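You operate a simulated robot arm through the tools that you are given. There is no shell and no other tool. Be economical: measure what you need, move in short steps, check, and stop when the job is done.

The job below is to be done with a simulated robot arm. You get a single attempt, and the scene is never put back.

TASK
The dock is running on SHIP by mistake: stop it, run STORE to the end and switch it off.
Fine: stop it with the start button before you turn the knob.

It is judged by the outcome, as a careful person would: the job done as asked, and still so three seconds after it is handed in. It fails if anything else is knocked over, pushed out of place, dropped, spilled or broken.

THE ROBOT
A 7-joint arm with a two-finger parallel gripper, fixed in place. Base frame: the origin is at the foot of the arm, x ahead of it, y to its left, z up; the work surface is at about z = 4. Lengths are in mm, angles in degrees, forces in N, time in s.
With the tool pointing down near the work surface it reaches from about 220 to 580 mm from the base axis. Its first joint turns from -66.0 to 66.0 degrees. Payload 2.5 kg.
The tool frame sits at the grasp point between the pads (the TCP): z along the fingers, y along the line on which they close. The tips reach 23 mm beyond it. The gripper opens to 94 mm. The fingers are 38 mm wide and 10 mm thick; the gripper's body (54 by 96 mm) begins 39 mm behind the TCP.
Orientation is told as [roll, pitch, yaw] about the base's x, y, z axes, in that order, counted from this pose: with the fingers straight down and closing along the base's y, the tool's x points along the base's -x, its y along +y and its z along -z.

THE INTERFACE
- The arm moves only by the tool jog_arm. Its argument "targets" is a list of rows, each a list of 3 entries, a list of its own where there are three numbers: the shift along the tool's x, y, z in mm, then the turn, a rotation vector about the tool's x, y, z in degrees, then the opening, from 0 (shut) to 1 (fully open). In form: [[[tx, ty, tz], [wx, wy, wz], gripper], ...]. A call has 1 to 12 rows; each row shifts and turns the commanded pose from where the row before left it, along the tool's axes as they then stand. Each row takes 0.2 s and may step no farther than 50 mm and 8.6 degrees from the row before; otherwise, or with a gripper value out of range, the whole call is refused. Where a pose cannot be reached the arm comes as near as it can. A force on the tool above 40 N (or 10 N above the force at the start of the call, whichever is more), or a blocked arm, ends the call early, and 0.2 s more pass. Each finger travels about 108 mm/s and halts on what it meets, pressing with about 24 N; the grip force reading is that of the motor and also rises with nothing between the fingers. The clock runs only during rows and for 0.2 s after the last one: add rows that do not move to give the fingers time. The reply holds the time, the measured pose of the TCP, the force on the tool along the base axes, the opening and the grip force, in the units named above and with some noise, and new pictures: "pictures" is both (left out), scene, wrist or none.
- Cameras (640 x 400 px; columns grow to the right, rows downward): "scene" is fixed at [120.6, -414, 535]; the picture's right is [0.79, -0.61, 0.00], its down [-0.40, -0.51, -0.76] and it looks along [0.46, 0.60, -0.65] (base axes); focal length 214 px, centre (320, 200). "wrist" rides on the gripper at [86, 16, -74] in the tool frame; the picture's right is [-0.18, 0.98, 0.00], its down [-0.58, -0.11, -0.81] and it looks along [-0.79, -0.15, 0.59] (tool axes); focal length 243 px, centre (320, 200). There is no depth. A picture from a camera that has moved, and an enlarged one, comes with that camera's place and axes in the base frame and with its lens.
- enlarge(camera, box): a new picture of the part [left, top, right, bottom] of that camera's present view, enlarged. It takes no simulated time.
- finish_job(): hands the job in; it is judged then, once.

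Go step by step. Nothing tells you positions but the pictures and the camera data: compare them with the known pose of the tool, close in by small moves and look again before you grip or let go. The budget is 120 turns and 200 pictures, counting those below and the enlarged ones. Unless the task says otherwise, let go and move clear before handing in, and close with one line.

The tools are called after "Request:" by a JSON object that holds its "fn" and its "kwargs". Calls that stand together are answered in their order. jog_arm: Moves the arm, as the interface text tells. Its arguments: {"type":"object","properties":{"targets":{"type":"array"},"pictures":{"type":"string","enum":["both","scene","wrist","none"]}},"required":["targets"]} The other tools are called the same way: enlarge (camera, box) takes an enlarged picture of a part of a camera's view; finish_job () hands the job in.

At the start:

```text
t: 0.0
tcp_pos: [319.2, -102.9, 371.5]
tcp_rot: [0.0, 0.0, 0.0]
ft_force: [-0.3, -0.2, -0.2]
grip_width: 93.8
grasp_force: 0.1
```

scene: 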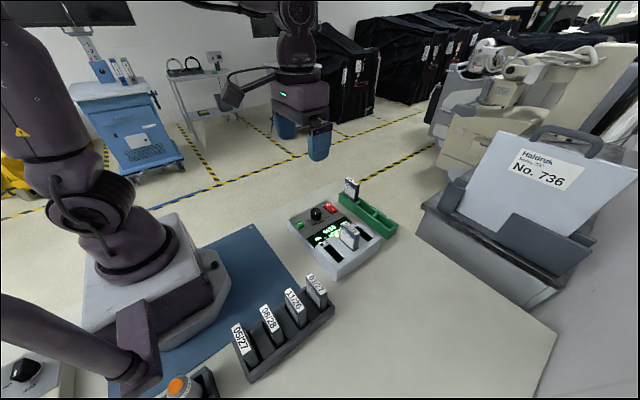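
wrist: 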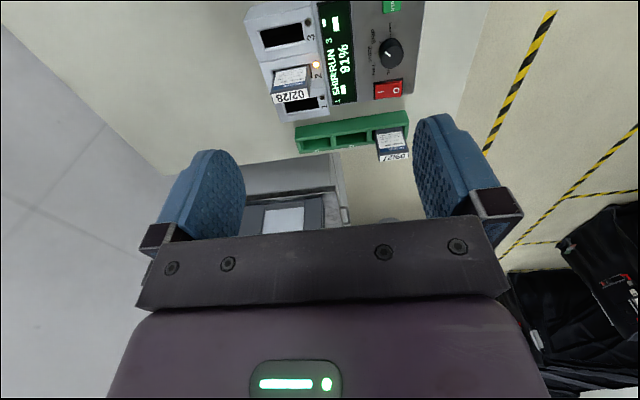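

I see a dock with a display, a knob, a green start button and a red rocker switch. I'll enlarge both views to read its markings.

Request:
{"fn": "enlarge", "kwargs": {"camera": "wrist", "box": [230, 0, 430, 125]}}

Request:
{"fn": "enlarge", "kwargs": {"camera": "scene", "box": [270, 165, 414, 285]}}

Request:
{"fn": "enlarge", "kwargs": {"camera": "scene", "box": [150, 260, 350, 400]}}

```text
3.20 times, centred on (330, 62) of wrist
camera zoom: at [233.3, -87.5, 444.8], right [0.18, 0.98, 0.0], down [0.58, -0.11, 0.81], along [0.79, -0.15, -0.59], focal length 776 px, centre (288, 640)
```

zoom: 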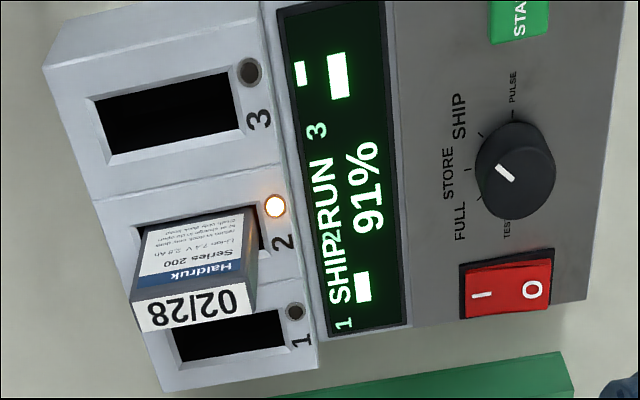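

```text
3.33 times, centred on (342, 225) of scene
camera zoom: at [120.6, -414.0, 535.0], right [0.79, -0.61, 0.0], down [-0.4, -0.51, -0.76], along [0.46, 0.6, -0.65], focal length 715 px, centre (247, 117)
```

zoom: 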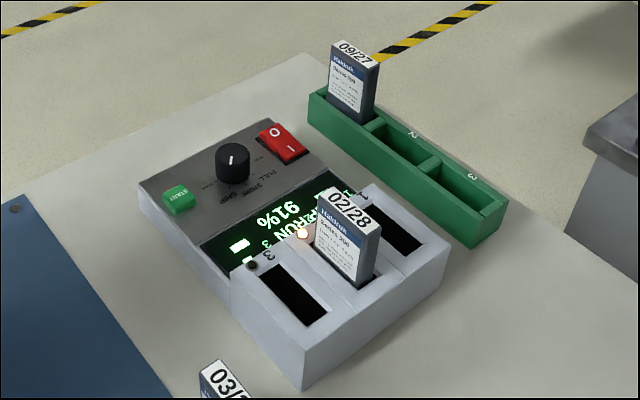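

```text
2.86 times, centred on (250, 330) of scene
camera zoom: at [120.6, -414.0, 535.0], right [0.79, -0.61, 0.0], down [-0.4, -0.51, -0.76], along [0.46, 0.6, -0.65], focal length 613 px, centre (520, -171)
```

zoom: 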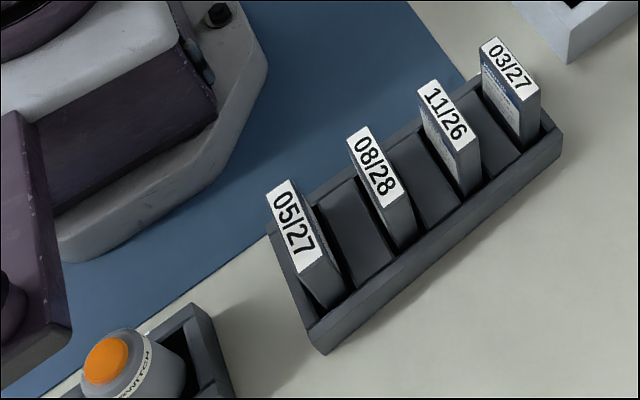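

The dock's controls run along base x at y≈-13: START at x≈356, the knob at x≈411, pointing at SHIP, and the rocker at x≈470. I'll shut the gripper and move to above START, then look again.

Request:
{"fn": "jog_arm", "kwargs": {"targets": [[[-6, 15, 36], [0, 0, 0], 0], [[-6, 15, 36], [0, 0, 0], 0], [[-6, 15, 36], [0, 0, 0], 0], [[-6, 15, 36], [0, 0, 0], 0], [[-6, 15, 36], [0, 0, 0], 0], [[-7, 15, 36], [0, 0, 0], 0]]}}

```text
t: 1.4
tcp_pos: [356.7, -14.5, 154.9]
tcp_rot: [0.0, 0.0, 0.0]
ft_force: [0.0, 0.4, 0.7]
grip_width: 0.2
grasp_force: 24.0
camera wrist: at [271.3, 2.4, 228.7], right [0.18, 0.98, 0.0], down [0.58, -0.11, 0.81], along [0.79, -0.15, -0.59], focal length 243 px, centre (320, 200)
```

scene: 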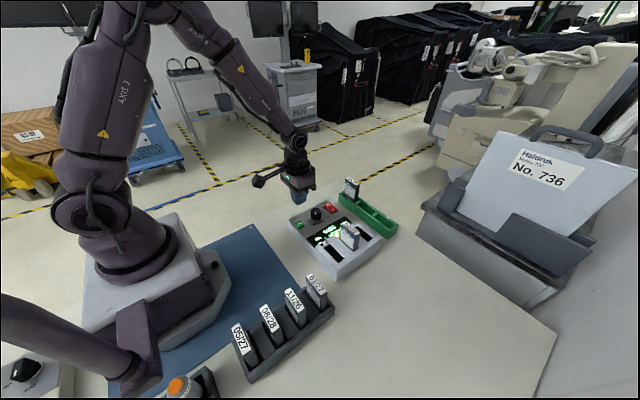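
wrist: 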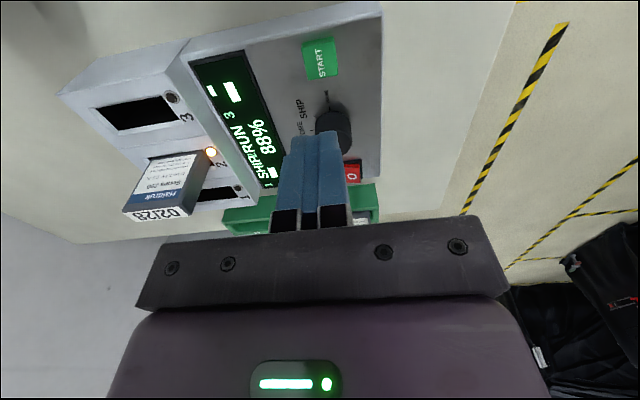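

START is at about (356, -13) and roughly z≈36; the display now counts 88% down. I'll lower the closed fingers to just above it.

Request:
{"fn": "jog_arm", "kwargs": {"targets": [[[0, 1, 35], [0, 0, 0], 0], [[0, 0, 30], [0, 0, 0], 0], [[0, 0, 15], [0, 0, 0], 0]], "pictures": "none"}}

Request:
{"fn": "enlarge", "kwargs": {"camera": "scene", "box": [270, 165, 414, 285]}}

Request:
{"fn": "enlarge", "kwargs": {"camera": "wrist", "box": [160, 0, 480, 200]}}

```text
t: 2.2
tcp_pos: [355.4, -12.8, 74.6]
tcp_rot: [0.0, 0.0, 0.1]
ft_force: [-0.7, 0.1, -0.4]
grip_width: 0.2
grasp_force: 24.5
```

```text
3.33 times, centred on (342, 225) of scene
camera zoom: at [120.6, -414.0, 535.0], right [0.79, -0.61, 0.0], down [-0.4, -0.51, -0.76], along [0.46, 0.6, -0.65], focal length 715 px, centre (247, 117)
```

zoom: 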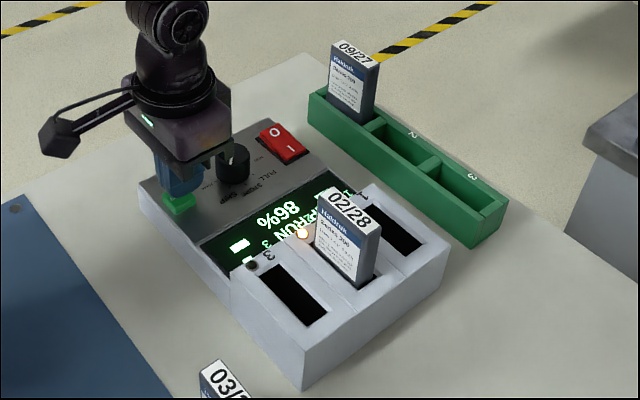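

```text
2.00 times, centred on (320, 100) of wrist
camera zoom: at [270.6, 3.6, 149.1], right [0.18, 0.98, 0.0], down [0.58, -0.11, 0.81], along [0.79, -0.15, -0.59], focal length 485 px, centre (320, 400)
```

zoom: 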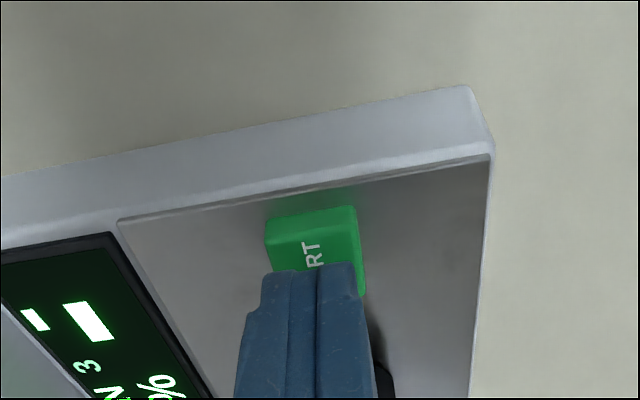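

The tips are over START. I'll press down in 2 mm steps, and the force limit will stop the move.

Request:
{"fn": "jog_arm", "kwargs": {"targets": [[[0, 0, 3], [0, 0, 0], 0], [[0, 0, 2], [0, 0, 0], 0], [[0, 0, 2], [0, 0, 0], 0], [[0, 0, 2], [0, 0, 0], 0]], "pictures": "none"}}

Request:
{"fn": "enlarge", "kwargs": {"camera": "scene", "box": [270, 165, 414, 285]}}

```text
t: 3.2
tcp_pos: [357.2, -11.7, 64.9]
tcp_rot: [0.0, 0.0, 0.0]
ft_force: [-0.6, 1.3, 3.9]
grip_width: 0.1
grasp_force: 23.3
```

```text
3.33 times, centred on (342, 225) of scene
camera zoom: at [120.6, -414.0, 535.0], right [0.79, -0.61, 0.0], down [-0.4, -0.51, -0.76], along [0.46, 0.6, -0.65], focal length 715 px, centre (247, 117)
```

zoom: 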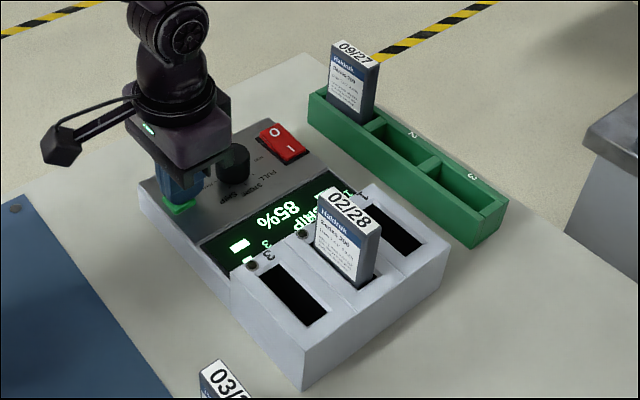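

The RUN text and the LED went out at 85%, so the dock has stopped. I'll rise straight up, open, and look at the knob.

Request:
{"fn": "jog_arm", "kwargs": {"targets": [[[0, 0, -10], [0, 0, 0], 0], [[0, 0, -40], [0, 0, 0], 0], [[0, 0, -45], [0, 0, 0], 0.7], [[0, 0, 0], [0, 0, 0], 0.7]], "pictures": "none"}}

Request:
{"fn": "enlarge", "kwargs": {"camera": "wrist", "box": [160, 0, 480, 200]}}

Request:
{"fn": "enlarge", "kwargs": {"camera": "scene", "box": [290, 185, 354, 245]}}

```text
t: 4.2
tcp_pos: [356.1, -11.8, 160.7]
tcp_rot: [-0.1, 0.0, -0.1]
ft_force: [-0.2, -0.2, -0.3]
grip_width: 65.9
grasp_force: 0.1
```

```text
2.00 times, centred on (320, 100) of wrist
camera zoom: at [270.0, 3.2, 234.4], right [0.18, 0.98, 0.0], down [0.58, -0.11, 0.81], along [0.79, -0.15, -0.59], focal length 485 px, centre (320, 400)
```

zoom: 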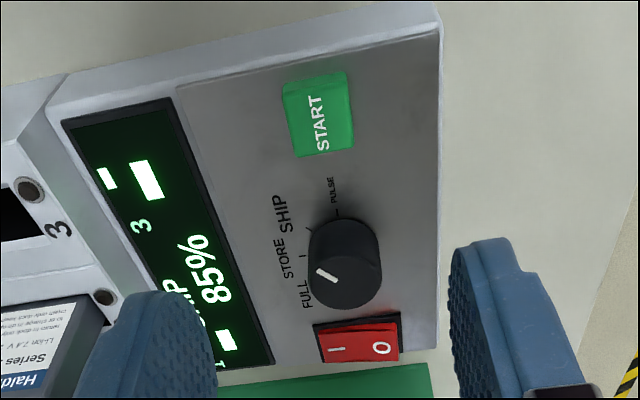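

```text
6.67 times, centred on (322, 215) of scene
camera zoom: at [120.6, -414.0, 535.0], right [0.79, -0.61, 0.0], down [-0.4, -0.51, -0.76], along [0.46, 0.6, -0.65], focal length 1430 px, centre (307, 100)
```

zoom: 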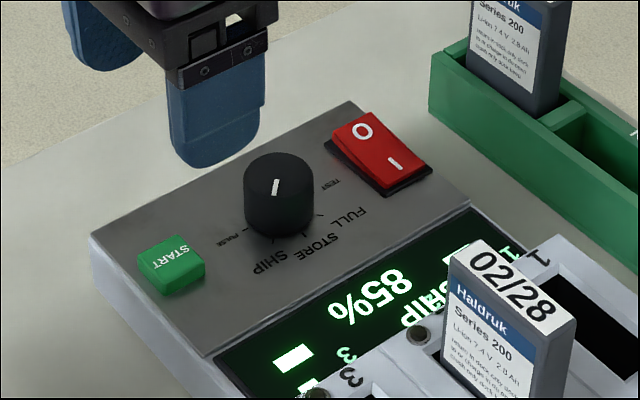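

The panel is stopped at 85% with the knob at SHIP. The knob top is near (410, -12.5, 62) and STORE is 45° counter-clockwise from it. I'll move over the knob and check the alignment.

Request:
{"fn": "jog_arm", "kwargs": {"targets": [[[-27, 0, 10], [0, 0, 0], 0.55], [[-27, -1, 10], [0, 0, 0], 0.55], [[0, 0, 30], [0, 0, 0], 0.55], [[0, 0, 0], [0, 0, 0], 0.55]], "pictures": "none"}}

Request:
{"fn": "enlarge", "kwargs": {"camera": "wrist", "box": [160, 0, 480, 200]}}

Request:
{"fn": "enlarge", "kwargs": {"camera": "scene", "box": [290, 185, 354, 245]}}

```text
t: 5.2
tcp_pos: [411.0, -13.7, 111.1]
tcp_rot: [0.0, 0.0, 0.1]
ft_force: [-0.6, -0.9, -0.4]
grip_width: 51.7
grasp_force: 0.0
```

```text
2.00 times, centred on (320, 100) of wrist
camera zoom: at [324.6, 2.7, 184.9], right [0.18, 0.98, 0.0], down [0.58, -0.11, 0.81], along [0.79, -0.15, -0.59], focal length 485 px, centre (320, 400)
```

zoom: 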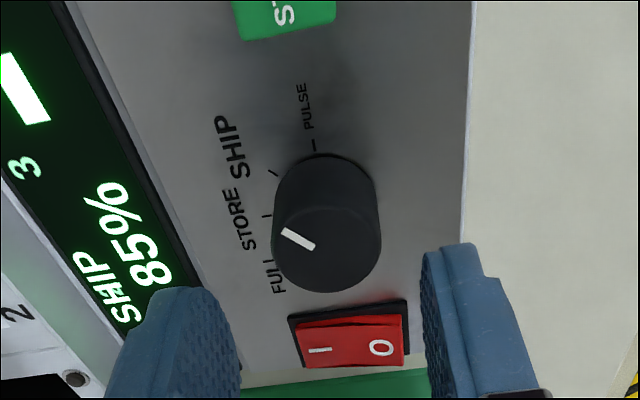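

```text
6.67 times, centred on (322, 215) of scene
camera zoom: at [120.6, -414.0, 535.0], right [0.79, -0.61, 0.0], down [-0.4, -0.51, -0.76], along [0.46, 0.6, -0.65], focal length 1430 px, centre (307, 100)
```

zoom: 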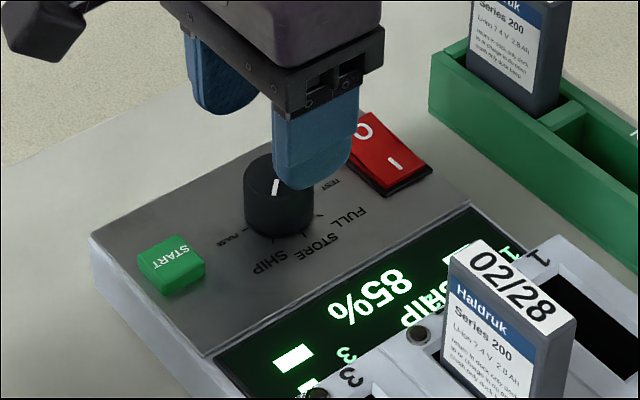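

The knob top is at about (413, -12.5) and 32 mm across, and the fingers straddle it cleanly. I'll lower, and grip it.

Request:
{"fn": "jog_arm", "kwargs": {"targets": [[[-2, 1, 20], [0, 0, 0], 0.55], [[0, 0, 15], [0, 0, 0], 0.55], [[0, 0, 6], [0, 0, 0], 0.55], [[0, 0, 0], [0, 0, 0], 0.3], [[0, 0, 0], [0, 0, 0], 0.3]], "pictures": "none"}}

Request:
{"fn": "enlarge", "kwargs": {"camera": "wrist", "box": [160, 0, 480, 200]}}

```text
t: 6.4
tcp_pos: [411.9, -11.4, 70.8]
tcp_rot: [0.0, 0.1, 0.0]
ft_force: [-1.2, 1.6, -0.3]
grip_width: 33.5
grasp_force: 44.9
```

```text
2.00 times, centred on (320, 100) of wrist
camera zoom: at [326.0, 3.7, 143.8], right [0.18, 0.98, 0.0], down [0.58, -0.11, 0.81], along [0.79, -0.15, -0.59], focal length 485 px, centre (320, 400)
```

zoom: 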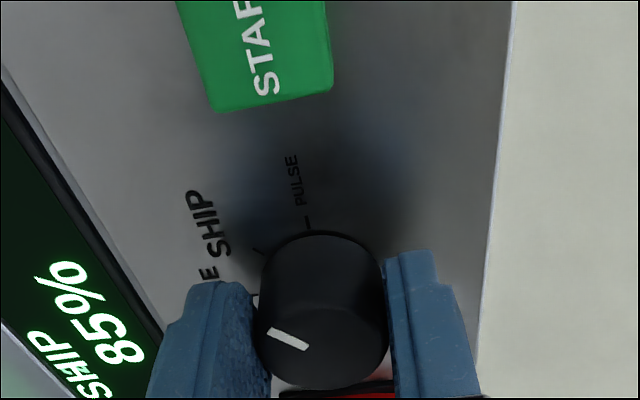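

The knob is held at 33.5 mm with little side force. I'll turn it about 22° first to check the direction.

Request:
{"fn": "jog_arm", "kwargs": {"targets": [[[0, 0, 0], [0, 0, -7.5], 0.3], [[0, 0, 0], [0, 0, -7.5], 0.3], [[0, 0, 0], [0, 0, -7.5], 0.3]], "pictures": "none"}}

Request:
{"fn": "enlarge", "kwargs": {"camera": "wrist", "box": [160, 0, 480, 200]}}

Request:
{"fn": "enlarge", "kwargs": {"camera": "scene", "box": [290, 185, 374, 255]}}

```text
t: 7.2
tcp_pos: [412.2, -12.6, 68.6]
tcp_rot: [-0.1, -0.1, 22.5]
ft_force: [2.1, -6.4, -2.8]
grip_width: 33.5
grasp_force: 45.9
```

```text
2.00 times, centred on (320, 100) of wrist
camera zoom: at [326.6, -31.7, 143.7], right [-0.21, 0.98, 0.0], down [0.58, 0.12, 0.81], along [0.79, 0.17, -0.59], focal length 485 px, centre (320, 400)
```

zoom: 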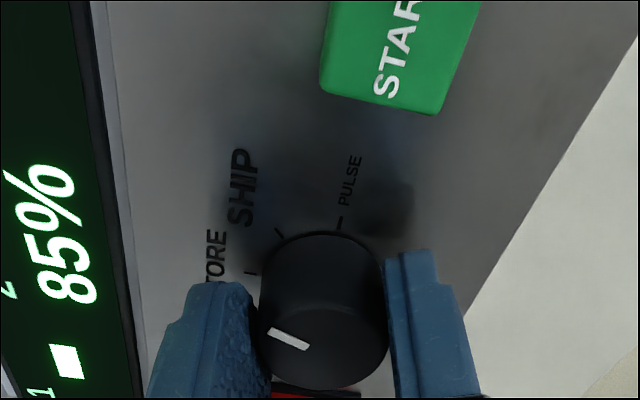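

```text
5.71 times, centred on (332, 220) of scene
camera zoom: at [120.6, -414.0, 535.0], right [0.79, -0.61, 0.0], down [-0.4, -0.51, -0.76], along [0.46, 0.6, -0.65], focal length 1226 px, centre (251, 86)
```

zoom: 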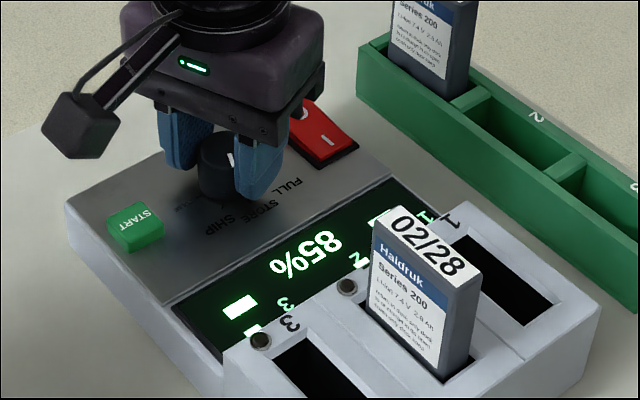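

The knob turns with the gripper, the right way. I'll continue the remaining 22°.

Request:
{"fn": "jog_arm", "kwargs": {"targets": [[[0, 0, 0], [0, 0, -7.5], 0.3], [[0, 0, 0], [0, 0, -7.5], 0.3], [[0, 0, 0], [0, 0, -7], 0.3]], "pictures": "none"}}

Request:
{"fn": "enlarge", "kwargs": {"camera": "wrist", "box": [160, 0, 480, 200]}}

Request:
{"fn": "enlarge", "kwargs": {"camera": "scene", "box": [290, 185, 374, 255]}}

```text
t: 8.0
tcp_pos: [411.8, -13.6, 69.4]
tcp_rot: [-0.1, 0.0, 44.5]
ft_force: [10.5, -16.9, -6.5]
grip_width: 33.6
grasp_force: 45.2
```

```text
2.00 times, centred on (320, 100) of wrist
camera zoom: at [340.3, -63.4, 143.9], right [-0.56, 0.83, 0.0], down [0.49, 0.33, 0.81], along [0.67, 0.45, -0.59], focal length 485 px, centre (320, 400)
```

zoom: 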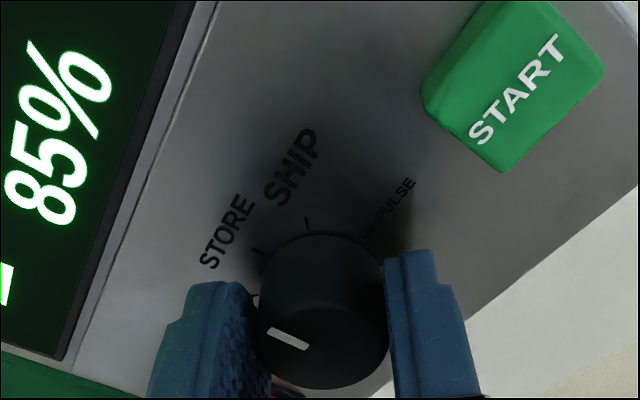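

```text
5.71 times, centred on (332, 220) of scene
camera zoom: at [120.6, -414.0, 535.0], right [0.79, -0.61, 0.0], down [-0.4, -0.51, -0.76], along [0.46, 0.6, -0.65], focal length 1226 px, centre (251, 86)
```

zoom: 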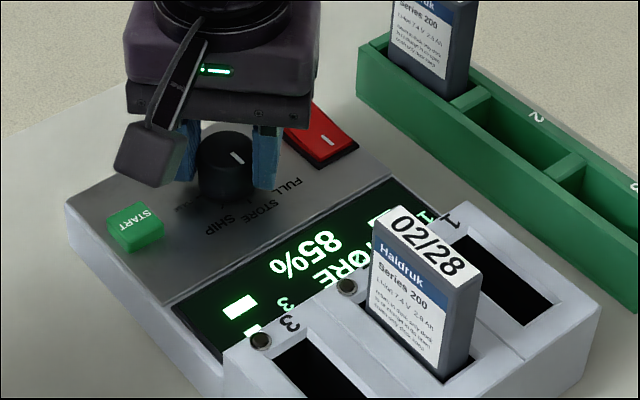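

The display now ends in "ORE", and the STORE tick sits where the SHIP tick was, so it turned exactly one step. I'll let go, rise, and turn the tool back.

Request:
{"fn": "jog_arm", "kwargs": {"targets": [[[0, 0, 0], [0, 0, 0], 0.48], [[0, 0, 0], [0, 0, 0], 0.48], [[0, 0, -30], [0, 0, 0], 0.48], [[0, 0, -40], [0, 0, 0], 0.48], [[0, 0, -20], [0, 0, 7.5], 0.48], [[0, 0, 0], [0, 0, 7.5], 0.48], [[0, 0, 0], [0, 0, 7.5], 0.2], [[0, 0, 0], [0, 0, 7.5], 0], [[0, 0, 0], [0, 0, 7.5], 0], [[0, 0, 0], [0, 0, 7], 0], [[28, 1, 0], [0, 0, 0], 0], [[28, 0, 0], [0, 0, 0], 0]], "pictures": "none"}}

Request:
{"fn": "enlarge", "kwargs": {"camera": "wrist", "box": [160, 0, 480, 200]}}

Request:
{"fn": "enlarge", "kwargs": {"camera": "scene", "box": [290, 185, 374, 255]}}

```text
t: 10.6
tcp_pos: [356.4, -11.9, 160.5]
tcp_rot: [-0.1, 0.1, -0.2]
ft_force: [0.1, 0.3, 0.0]
grip_width: 0.0
grasp_force: 24.5
```

```text
2.00 times, centred on (320, 100) of wrist
camera zoom: at [270.5, 4.5, 234.3], right [0.19, 0.98, 0.0], down [0.58, -0.11, 0.81], along [0.79, -0.15, -0.59], focal length 485 px, centre (320, 400)
```

zoom: 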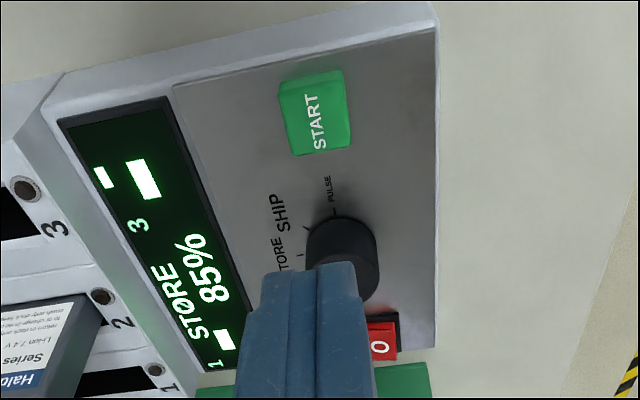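

```text
5.71 times, centred on (332, 220) of scene
camera zoom: at [120.6, -414.0, 535.0], right [0.79, -0.61, 0.0], down [-0.4, -0.51, -0.76], along [0.46, 0.6, -0.65], focal length 1226 px, centre (251, 86)
```

zoom: 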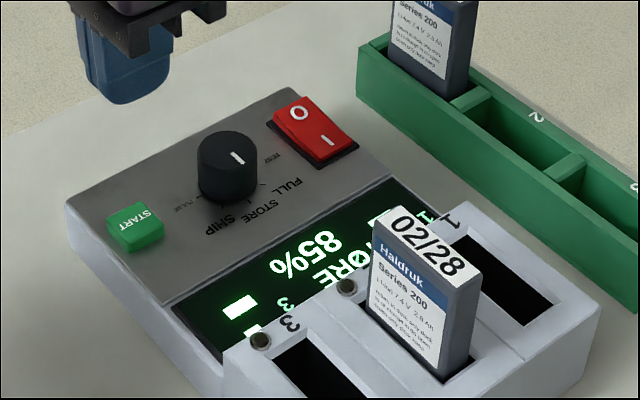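

The display reads STORE 85%, stopped, with the knob clear. I'll press START the same way.

Request:
{"fn": "jog_arm", "kwargs": {"targets": [[[0, 0, 45], [0, 0, 0], 0], [[0, 0, 38], [0, 0, 0], 0], [[0, 0, 6], [0, 0, 0], 0], [[0, 0, 3], [0, 0, 0], 0], [[0, 0, 2], [0, 0, 0], 0], [[0, 0, 2], [0, 0, 0], 0]], "pictures": "none"}}

Request:
{"fn": "enlarge", "kwargs": {"camera": "scene", "box": [290, 185, 374, 255]}}

```text
t: 12.0
tcp_pos: [357.0, -11.0, 64.7]
tcp_rot: [0.0, -0.1, 0.0]
ft_force: [-6.7, -2.5, 25.7]
grip_width: 0.0
grasp_force: 24.1
```

```text
5.71 times, centred on (332, 220) of scene
camera zoom: at [120.5, -414.0, 535.0], right [0.79, -0.61, 0.0], down [-0.4, -0.51, -0.76], along [0.46, 0.6, -0.65], focal length 1226 px, centre (251, 86)
```

zoom: 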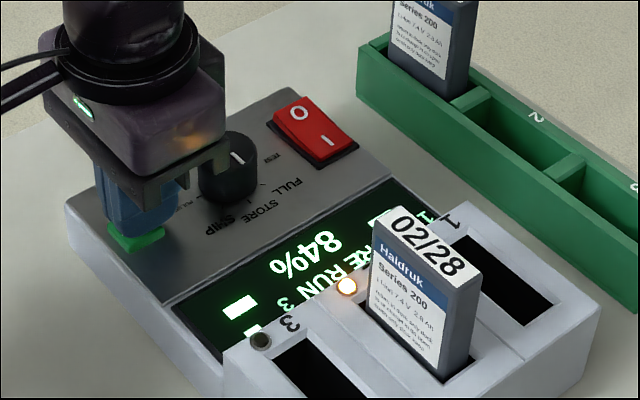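

STORE is running at 84%. I'll lift clear, move above the rocker and wait for the end.

Request:
{"fn": "jog_arm", "kwargs": {"targets": [[[0, 0, -10], [0, 0, 0], 0], [[0, 0, -40], [0, 0, 0], 0], [[0, 0, -45], [0, 0, 0], 0], [[-10, 0, 0], [0, 0, 0], 0], [[0, 0, 0], [0, 0, 0], 0], [[0, 0, 0], [0, 0, 0], 0], [[0, 0, 0], [0, 0, 0], 0], [[0, 0, 0], [0, 0, 0], 0], [[0, 0, 0], [0, 0, 0], 0], [[0, 0, 0], [0, 0, 0], 0], [[0, 0, 0], [0, 0, 0], 0], [[0, 0, 0], [0, 0, 0], 0]], "pictures": "none"}}

Request:
{"fn": "enlarge", "kwargs": {"camera": "wrist", "box": [160, 0, 480, 200]}}

```text
t: 14.6
tcp_pos: [367.4, -10.7, 157.2]
tcp_rot: [0.0, 0.0, 0.1]
ft_force: [-0.4, -0.1, -0.7]
grip_width: 0.0
grasp_force: 24.5
```

```text
2.00 times, centred on (320, 100) of wrist
camera zoom: at [280.5, 5.0, 232.2], right [0.18, 0.98, 0.0], down [0.58, -0.11, 0.81], along [0.79, -0.15, -0.59], focal length 485 px, centre (320, 400)
```

zoom: 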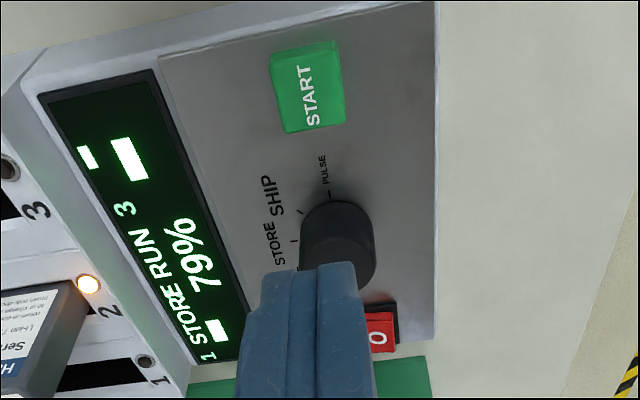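

It is STORE RUN at 79%, falling about 2% a second. While waiting I'll open the fingers and shift forward to view the rocker.

Request:
{"fn": "jog_arm", "kwargs": {"targets": [[[-25, 0, 0], [0, 0, 0], 0.7], [[-25, 0, 0], [0, 0, 0], 0.7], [[0, 0, 0], [0, 0, 0], 0.7], [[0, 0, 0], [0, 0, 0], 0.7], [[0, 0, 0], [0, 0, 0], 0.7], [[0, 0, 0], [0, 0, 0], 0.7], [[0, 0, 0], [0, 0, 0], 0.7], [[0, 0, 0], [0, 0, 0], 0.7], [[0, 0, 0], [0, 0, 0], 0.7], [[0, 0, 0], [0, 0, 0], 0.7], [[0, 0, 0], [0, 0, 0], 0.7], [[0, 0, 0], [0, 0, 0], 0.7]], "pictures": "none"}}

Request:
{"fn": "enlarge", "kwargs": {"camera": "wrist", "box": [160, 0, 480, 200]}}

Request:
{"fn": "enlarge", "kwargs": {"camera": "scene", "box": [290, 185, 374, 255]}}

```text
t: 17.2
tcp_pos: [415.8, -10.6, 158.4]
tcp_rot: [0.0, 0.1, 0.1]
ft_force: [0.4, 0.1, 1.4]
grip_width: 65.8
grasp_force: 0.1
```

```text
2.00 times, centred on (320, 100) of wrist
camera zoom: at [330.4, 5.1, 232.8], right [0.18, 0.98, 0.0], down [0.58, -0.11, 0.81], along [0.79, -0.15, -0.59], focal length 485 px, centre (320, 400)
```

zoom: 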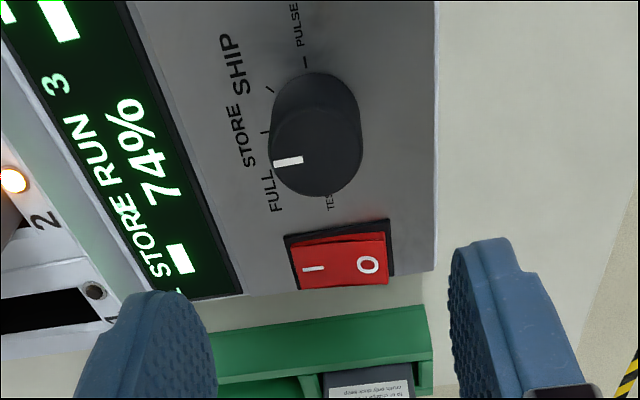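

```text
5.71 times, centred on (332, 220) of scene
camera zoom: at [120.6, -414.0, 535.0], right [0.79, -0.61, 0.0], down [-0.4, -0.51, -0.76], along [0.46, 0.6, -0.65], focal length 1226 px, centre (251, 86)
```

zoom: 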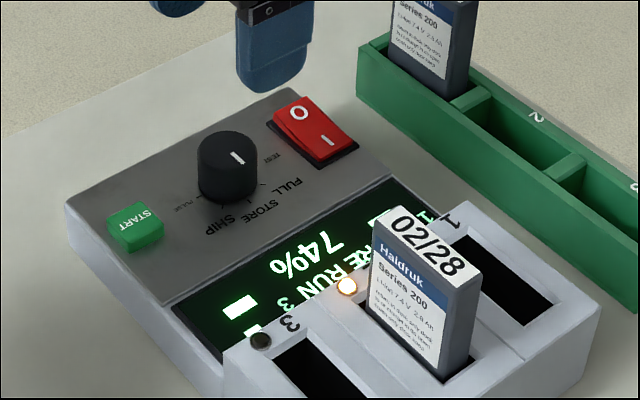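

STORE is at 74%. The rocker's O end is at about (474, 0), z≈50. I'll close the fingers, stage above it, and keep waiting.

Request:
{"fn": "jog_arm", "kwargs": {"targets": [[[0, 0, 0], [0, 0, 0], 0], [[0, 0, 0], [0, 0, 0], 0], [[0, 0, 0], [0, 0, 0], 0], [[0, 0, 0], [0, 0, 0], 0], [[0, 0, 0], [0, 0, 0], 0], [[0, 0, 0], [0, 0, 0], 0], [[0, 0, 0], [0, 0, 0], 0], [[0, 0, 0], [0, 0, 0], 0], [[0, 0, 0], [0, 0, 0], 0], [[0, 0, 0], [0, 0, 0], 0], [[0, 0, 0], [0, 0, 0], 0], [[0, 0, 0], [0, 0, 0], 0]], "pictures": "none"}}

Request:
{"fn": "jog_arm", "kwargs": {"targets": [[[-27, 6, 10], [0, 0, 0], 0], [[-27, 7, 10], [0, 0, 0], 0], [[0, 0, 20], [0, 0, 0], 0], [[0, 0, 0], [0, 0, 0], 0], [[0, 0, 0], [0, 0, 0], 0], [[0, 0, 0], [0, 0, 0], 0], [[0, 0, 0], [0, 0, 0], 0], [[0, 0, 0], [0, 0, 0], 0], [[0, 0, 0], [0, 0, 0], 0], [[0, 0, 0], [0, 0, 0], 0], [[0, 0, 0], [0, 0, 0], 0], [[0, 0, 0], [0, 0, 0], 0]], "pictures": "none"}}

Request:
{"fn": "enlarge", "kwargs": {"camera": "scene", "box": [290, 185, 374, 255]}}

Request:
{"fn": "enlarge", "kwargs": {"camera": "wrist", "box": [160, 0, 480, 200]}}

```text
t: 19.8
tcp_pos: [415.1, -10.1, 159.2]
tcp_rot: [0.0, 0.0, 0.0]
ft_force: [0.3, -0.5, -0.4]
grip_width: 0.0
grasp_force: 23.4
```

```text
t: 22.4
tcp_pos: [469.9, 1.9, 118.5]
tcp_rot: [0.0, 0.1, 0.1]
ft_force: [0.3, -0.8, -0.2]
grip_width: 0.3
grasp_force: 23.4
```

```text
5.71 times, centred on (332, 220) of scene
camera zoom: at [120.6, -414.0, 535.0], right [0.79, -0.61, 0.0], down [-0.4, -0.51, -0.76], along [0.46, 0.6, -0.65], focal length 1226 px, centre (251, 86)
```

zoom: 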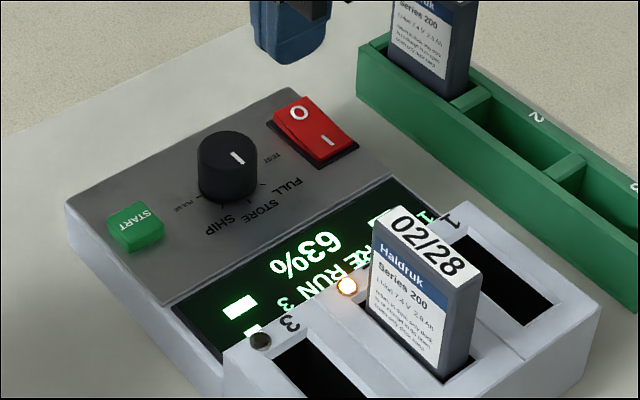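

```text
2.00 times, centred on (320, 100) of wrist
camera zoom: at [384.5, 17.4, 193.3], right [0.18, 0.98, 0.0], down [0.58, -0.11, 0.81], along [0.79, -0.15, -0.59], focal length 485 px, centre (320, 400)
```

zoom: 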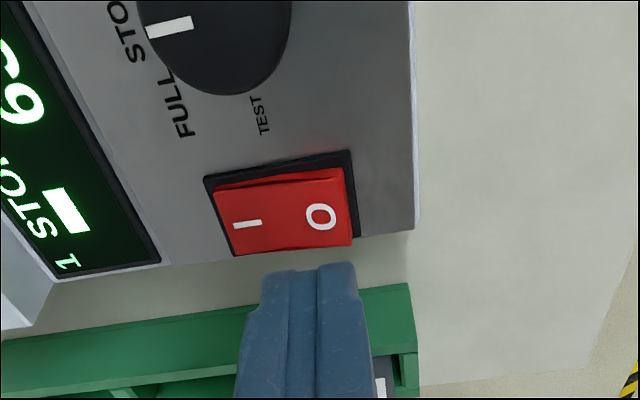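

STORE is still running at 63%, and the tool is above the O end. I'll keep waiting.

Request:
{"fn": "jog_arm", "kwargs": {"targets": [[[0, 0, 0], [0, 0, 0], 0], [[0, 0, 0], [0, 0, 0], 0], [[0, 0, 0], [0, 0, 0], 0], [[0, 0, 0], [0, 0, 0], 0], [[0, 0, 0], [0, 0, 0], 0], [[0, 0, 0], [0, 0, 0], 0], [[0, 0, 0], [0, 0, 0], 0], [[0, 0, 0], [0, 0, 0], 0], [[0, 0, 0], [0, 0, 0], 0], [[0, 0, 0], [0, 0, 0], 0], [[0, 0, 0], [0, 0, 0], 0], [[0, 0, 0], [0, 0, 0], 0]], "pictures": "none"}}

Request:
{"fn": "jog_arm", "kwargs": {"targets": [[[0, 0, 0], [0, 0, 0], 0], [[0, 0, 0], [0, 0, 0], 0], [[0, 0, 0], [0, 0, 0], 0], [[0, 0, 0], [0, 0, 0], 0], [[0, 0, 0], [0, 0, 0], 0], [[0, 0, 0], [0, 0, 0], 0], [[0, 0, 0], [0, 0, 0], 0], [[0, 0, 0], [0, 0, 0], 0], [[0, 0, 0], [0, 0, 0], 0], [[0, 0, 0], [0, 0, 0], 0], [[0, 0, 0], [0, 0, 0], 0], [[0, 0, 0], [0, 0, 0], 0]], "pictures": "none"}}

Request:
{"fn": "enlarge", "kwargs": {"camera": "scene", "box": [290, 185, 374, 255]}}

```text
t: 25.0
tcp_pos: [470.5, 1.3, 120.1]
tcp_rot: [0.0, 0.0, 0.0]
ft_force: [-0.1, 0.3, 0.4]
grip_width: 0.2
grasp_force: 23.9
```

```text
t: 27.6
tcp_pos: [470.8, 2.4, 119.2]
tcp_rot: [0.0, 0.1, -0.1]
ft_force: [0.0, 0.6, -0.8]
grip_width: 0.1
grasp_force: 23.8
```

```text
5.71 times, centred on (332, 220) of scene
camera zoom: at [120.6, -414.0, 535.0], right [0.79, -0.61, 0.0], down [-0.4, -0.51, -0.76], along [0.46, 0.6, -0.65], focal length 1226 px, centre (251, 86)
```

zoom: 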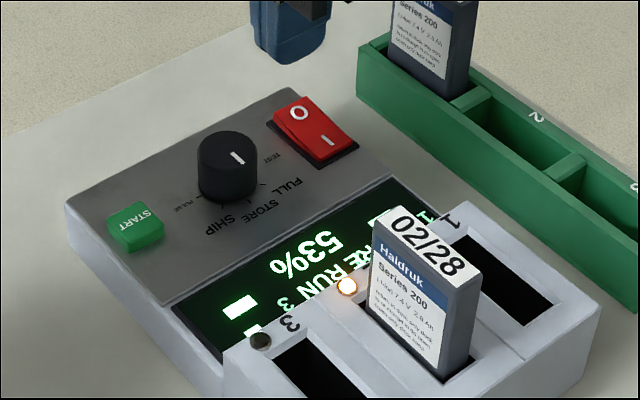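

It reads 53% and RUN, so I'll keep waiting.

Request:
{"fn": "jog_arm", "kwargs": {"targets": [[[0, 0, 0], [0, 0, 0], 0], [[0, 0, 0], [0, 0, 0], 0], [[0, 0, 0], [0, 0, 0], 0], [[0, 0, 0], [0, 0, 0], 0], [[0, 0, 0], [0, 0, 0], 0], [[0, 0, 0], [0, 0, 0], 0], [[0, 0, 0], [0, 0, 0], 0], [[0, 0, 0], [0, 0, 0], 0], [[0, 0, 0], [0, 0, 0], 0], [[0, 0, 0], [0, 0, 0], 0], [[0, 0, 0], [0, 0, 0], 0], [[0, 0, 0], [0, 0, 0], 0]], "pictures": "none"}}

Request:
{"fn": "enlarge", "kwargs": {"camera": "scene", "box": [290, 185, 374, 255]}}

```text
t: 30.2
tcp_pos: [471.5, 2.3, 118.6]
tcp_rot: [0.0, 0.0, 0.0]
ft_force: [0.2, -0.5, 0.2]
grip_width: 0.0
grasp_force: 23.8
```

```text
5.71 times, centred on (332, 220) of scene
camera zoom: at [120.6, -414.0, 535.0], right [0.79, -0.61, 0.0], down [-0.4, -0.51, -0.76], along [0.46, 0.6, -0.65], focal length 1226 px, centre (251, 86)
```

zoom: 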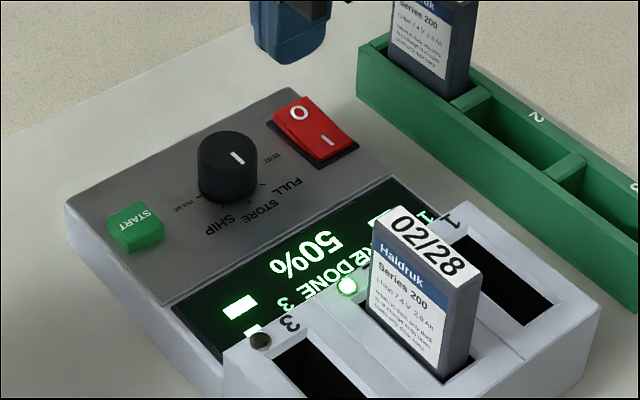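

STORE shows DONE at 50% with a green LED. Next I'll press the O end of the rocker, slowly once close.

Request:
{"fn": "jog_arm", "kwargs": {"targets": [[[-1, 2, 25], [0, 0, 0], 0], [[0, 0, 14], [0, 0, 0], 0], [[0, 0, 3], [0, 0, 0], 0], [[0, 0, 3], [0, 0, 0], 0], [[0, 0, 2], [0, 0, 0], 0], [[0, 0, 2], [0, 0, 0], 0]], "pictures": "none"}}

Request:
{"fn": "enlarge", "kwargs": {"camera": "scene", "box": [290, 185, 374, 255]}}

```text
t: 31.6
tcp_pos: [471.3, 4.5, 69.6]
tcp_rot: [0.0, 0.0, 0.0]
ft_force: [-0.1, 0.4, 1.4]
grip_width: 0.3
grasp_force: 24.1
```

```text
5.71 times, centred on (332, 220) of scene
camera zoom: at [120.6, -414.0, 535.0], right [0.79, -0.61, 0.0], down [-0.4, -0.51, -0.76], along [0.46, 0.6, -0.65], focal length 1226 px, centre (251, 86)
```

zoom: 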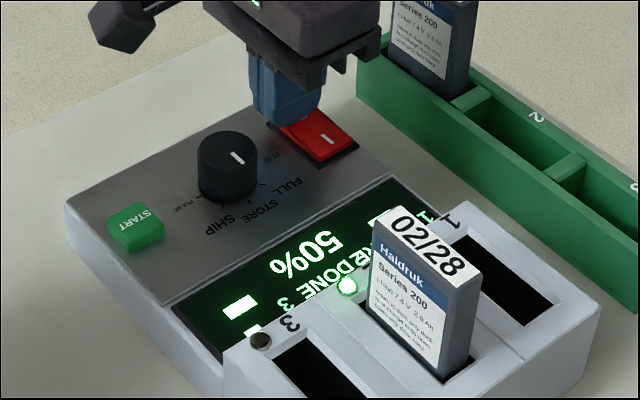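

The tips are just at the rocker and the display is still on. I'll press further in 1.5 mm steps.

Request:
{"fn": "jog_arm", "kwargs": {"targets": [[[0, 0, 1.5], [0, 0, 0], 0], [[0, 0, 1.5], [0, 0, 0], 0], [[0, 0, 1.5], [0, 0, 0], 0]], "pictures": "none"}}

Request:
{"fn": "enlarge", "kwargs": {"camera": "scene", "box": [290, 185, 374, 255]}}

```text
t: 32.5
tcp_pos: [470.8, 3.3, 68.3]
tcp_rot: [0.0, 0.0, 0.0]
ft_force: [-2.5, 0.0, 5.6]
grip_width: 0.0
grasp_force: 24.0
stopped in row 3: the force on the tool passed its limit (the readings are from after the stop); the commanded pose is now the measured one
```

```text
5.71 times, centred on (332, 220) of scene
camera zoom: at [120.6, -414.0, 535.0], right [0.79, -0.61, 0.0], down [-0.4, -0.51, -0.76], along [0.46, 0.6, -0.65], focal length 1226 px, centre (251, 86)
```

zoom: 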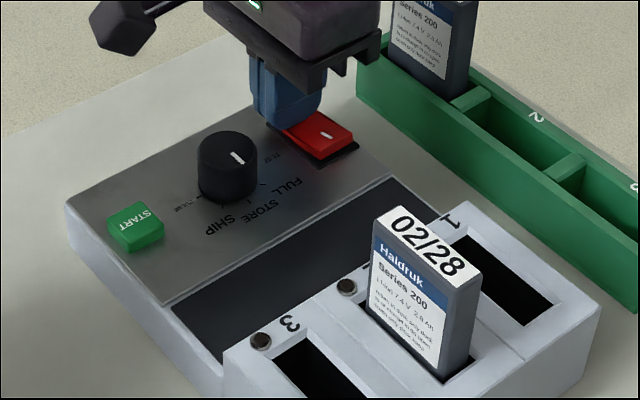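

The display and LED are dark, so the dock is off. I'll rise clear and check.

Request:
{"fn": "jog_arm", "kwargs": {"targets": [[[0, 0, -10], [0, 0, 0], 0], [[0, 0, -40], [0, 0, 0], 0], [[0, 0, -45], [0, 0, 0], 0], [[30, 0, -30], [0, 0, 0], 0.3], [[30, 0, -30], [0, 0, 0], 0.3], [[0, 0, 0], [0, 0, 0], 0.3]], "pictures": "both"}}

Request:
{"fn": "enlarge", "kwargs": {"camera": "scene", "box": [270, 165, 414, 285]}}

```text
t: 33.9
tcp_pos: [411.1, 4.4, 222.3]
tcp_rot: [0.1, 0.0, 0.0]
ft_force: [-0.1, -0.1, -0.8]
grip_width: 28.0
grasp_force: 0.0
camera wrist: at [325.2, 19.7, 296.5], right [0.18, 0.98, 0.0], down [0.58, -0.11, 0.81], along [0.79, -0.15, -0.59], focal length 243 px, centre (320, 200)
```

scene: 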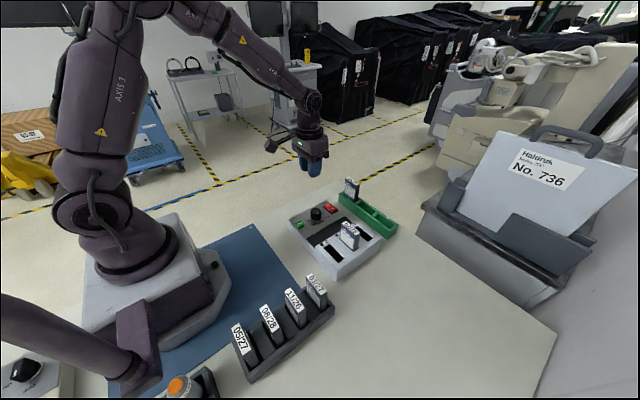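
wrist: 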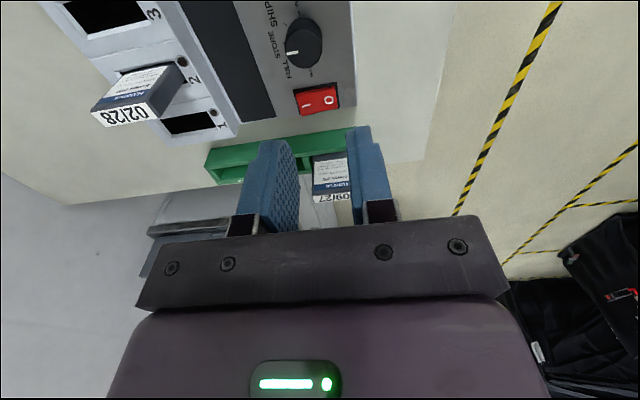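

```text
3.33 times, centred on (342, 225) of scene
camera zoom: at [120.6, -414.0, 535.0], right [0.79, -0.61, 0.0], down [-0.4, -0.51, -0.76], along [0.46, 0.6, -0.65], focal length 715 px, centre (247, 117)
```

zoom: 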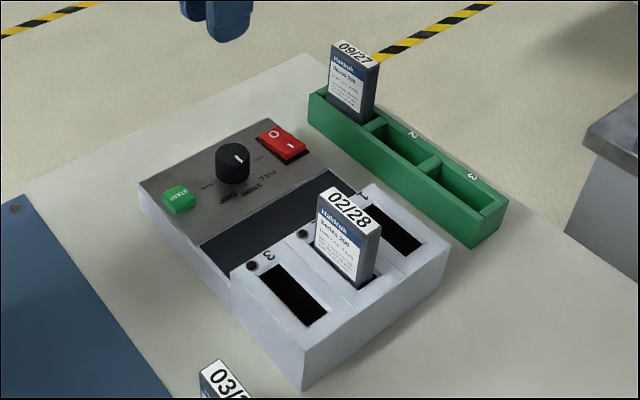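

The dock is off, nothing else has moved, and the arm is clear, so I'm handing in.

Request:
{"fn": "finish_job", "kwargs": {}}

```text
The job is handed in.
```

I stopped SHIP with the start button before turning the knob, ran STORE until it showed DONE at 50%, and then switched the dock off.
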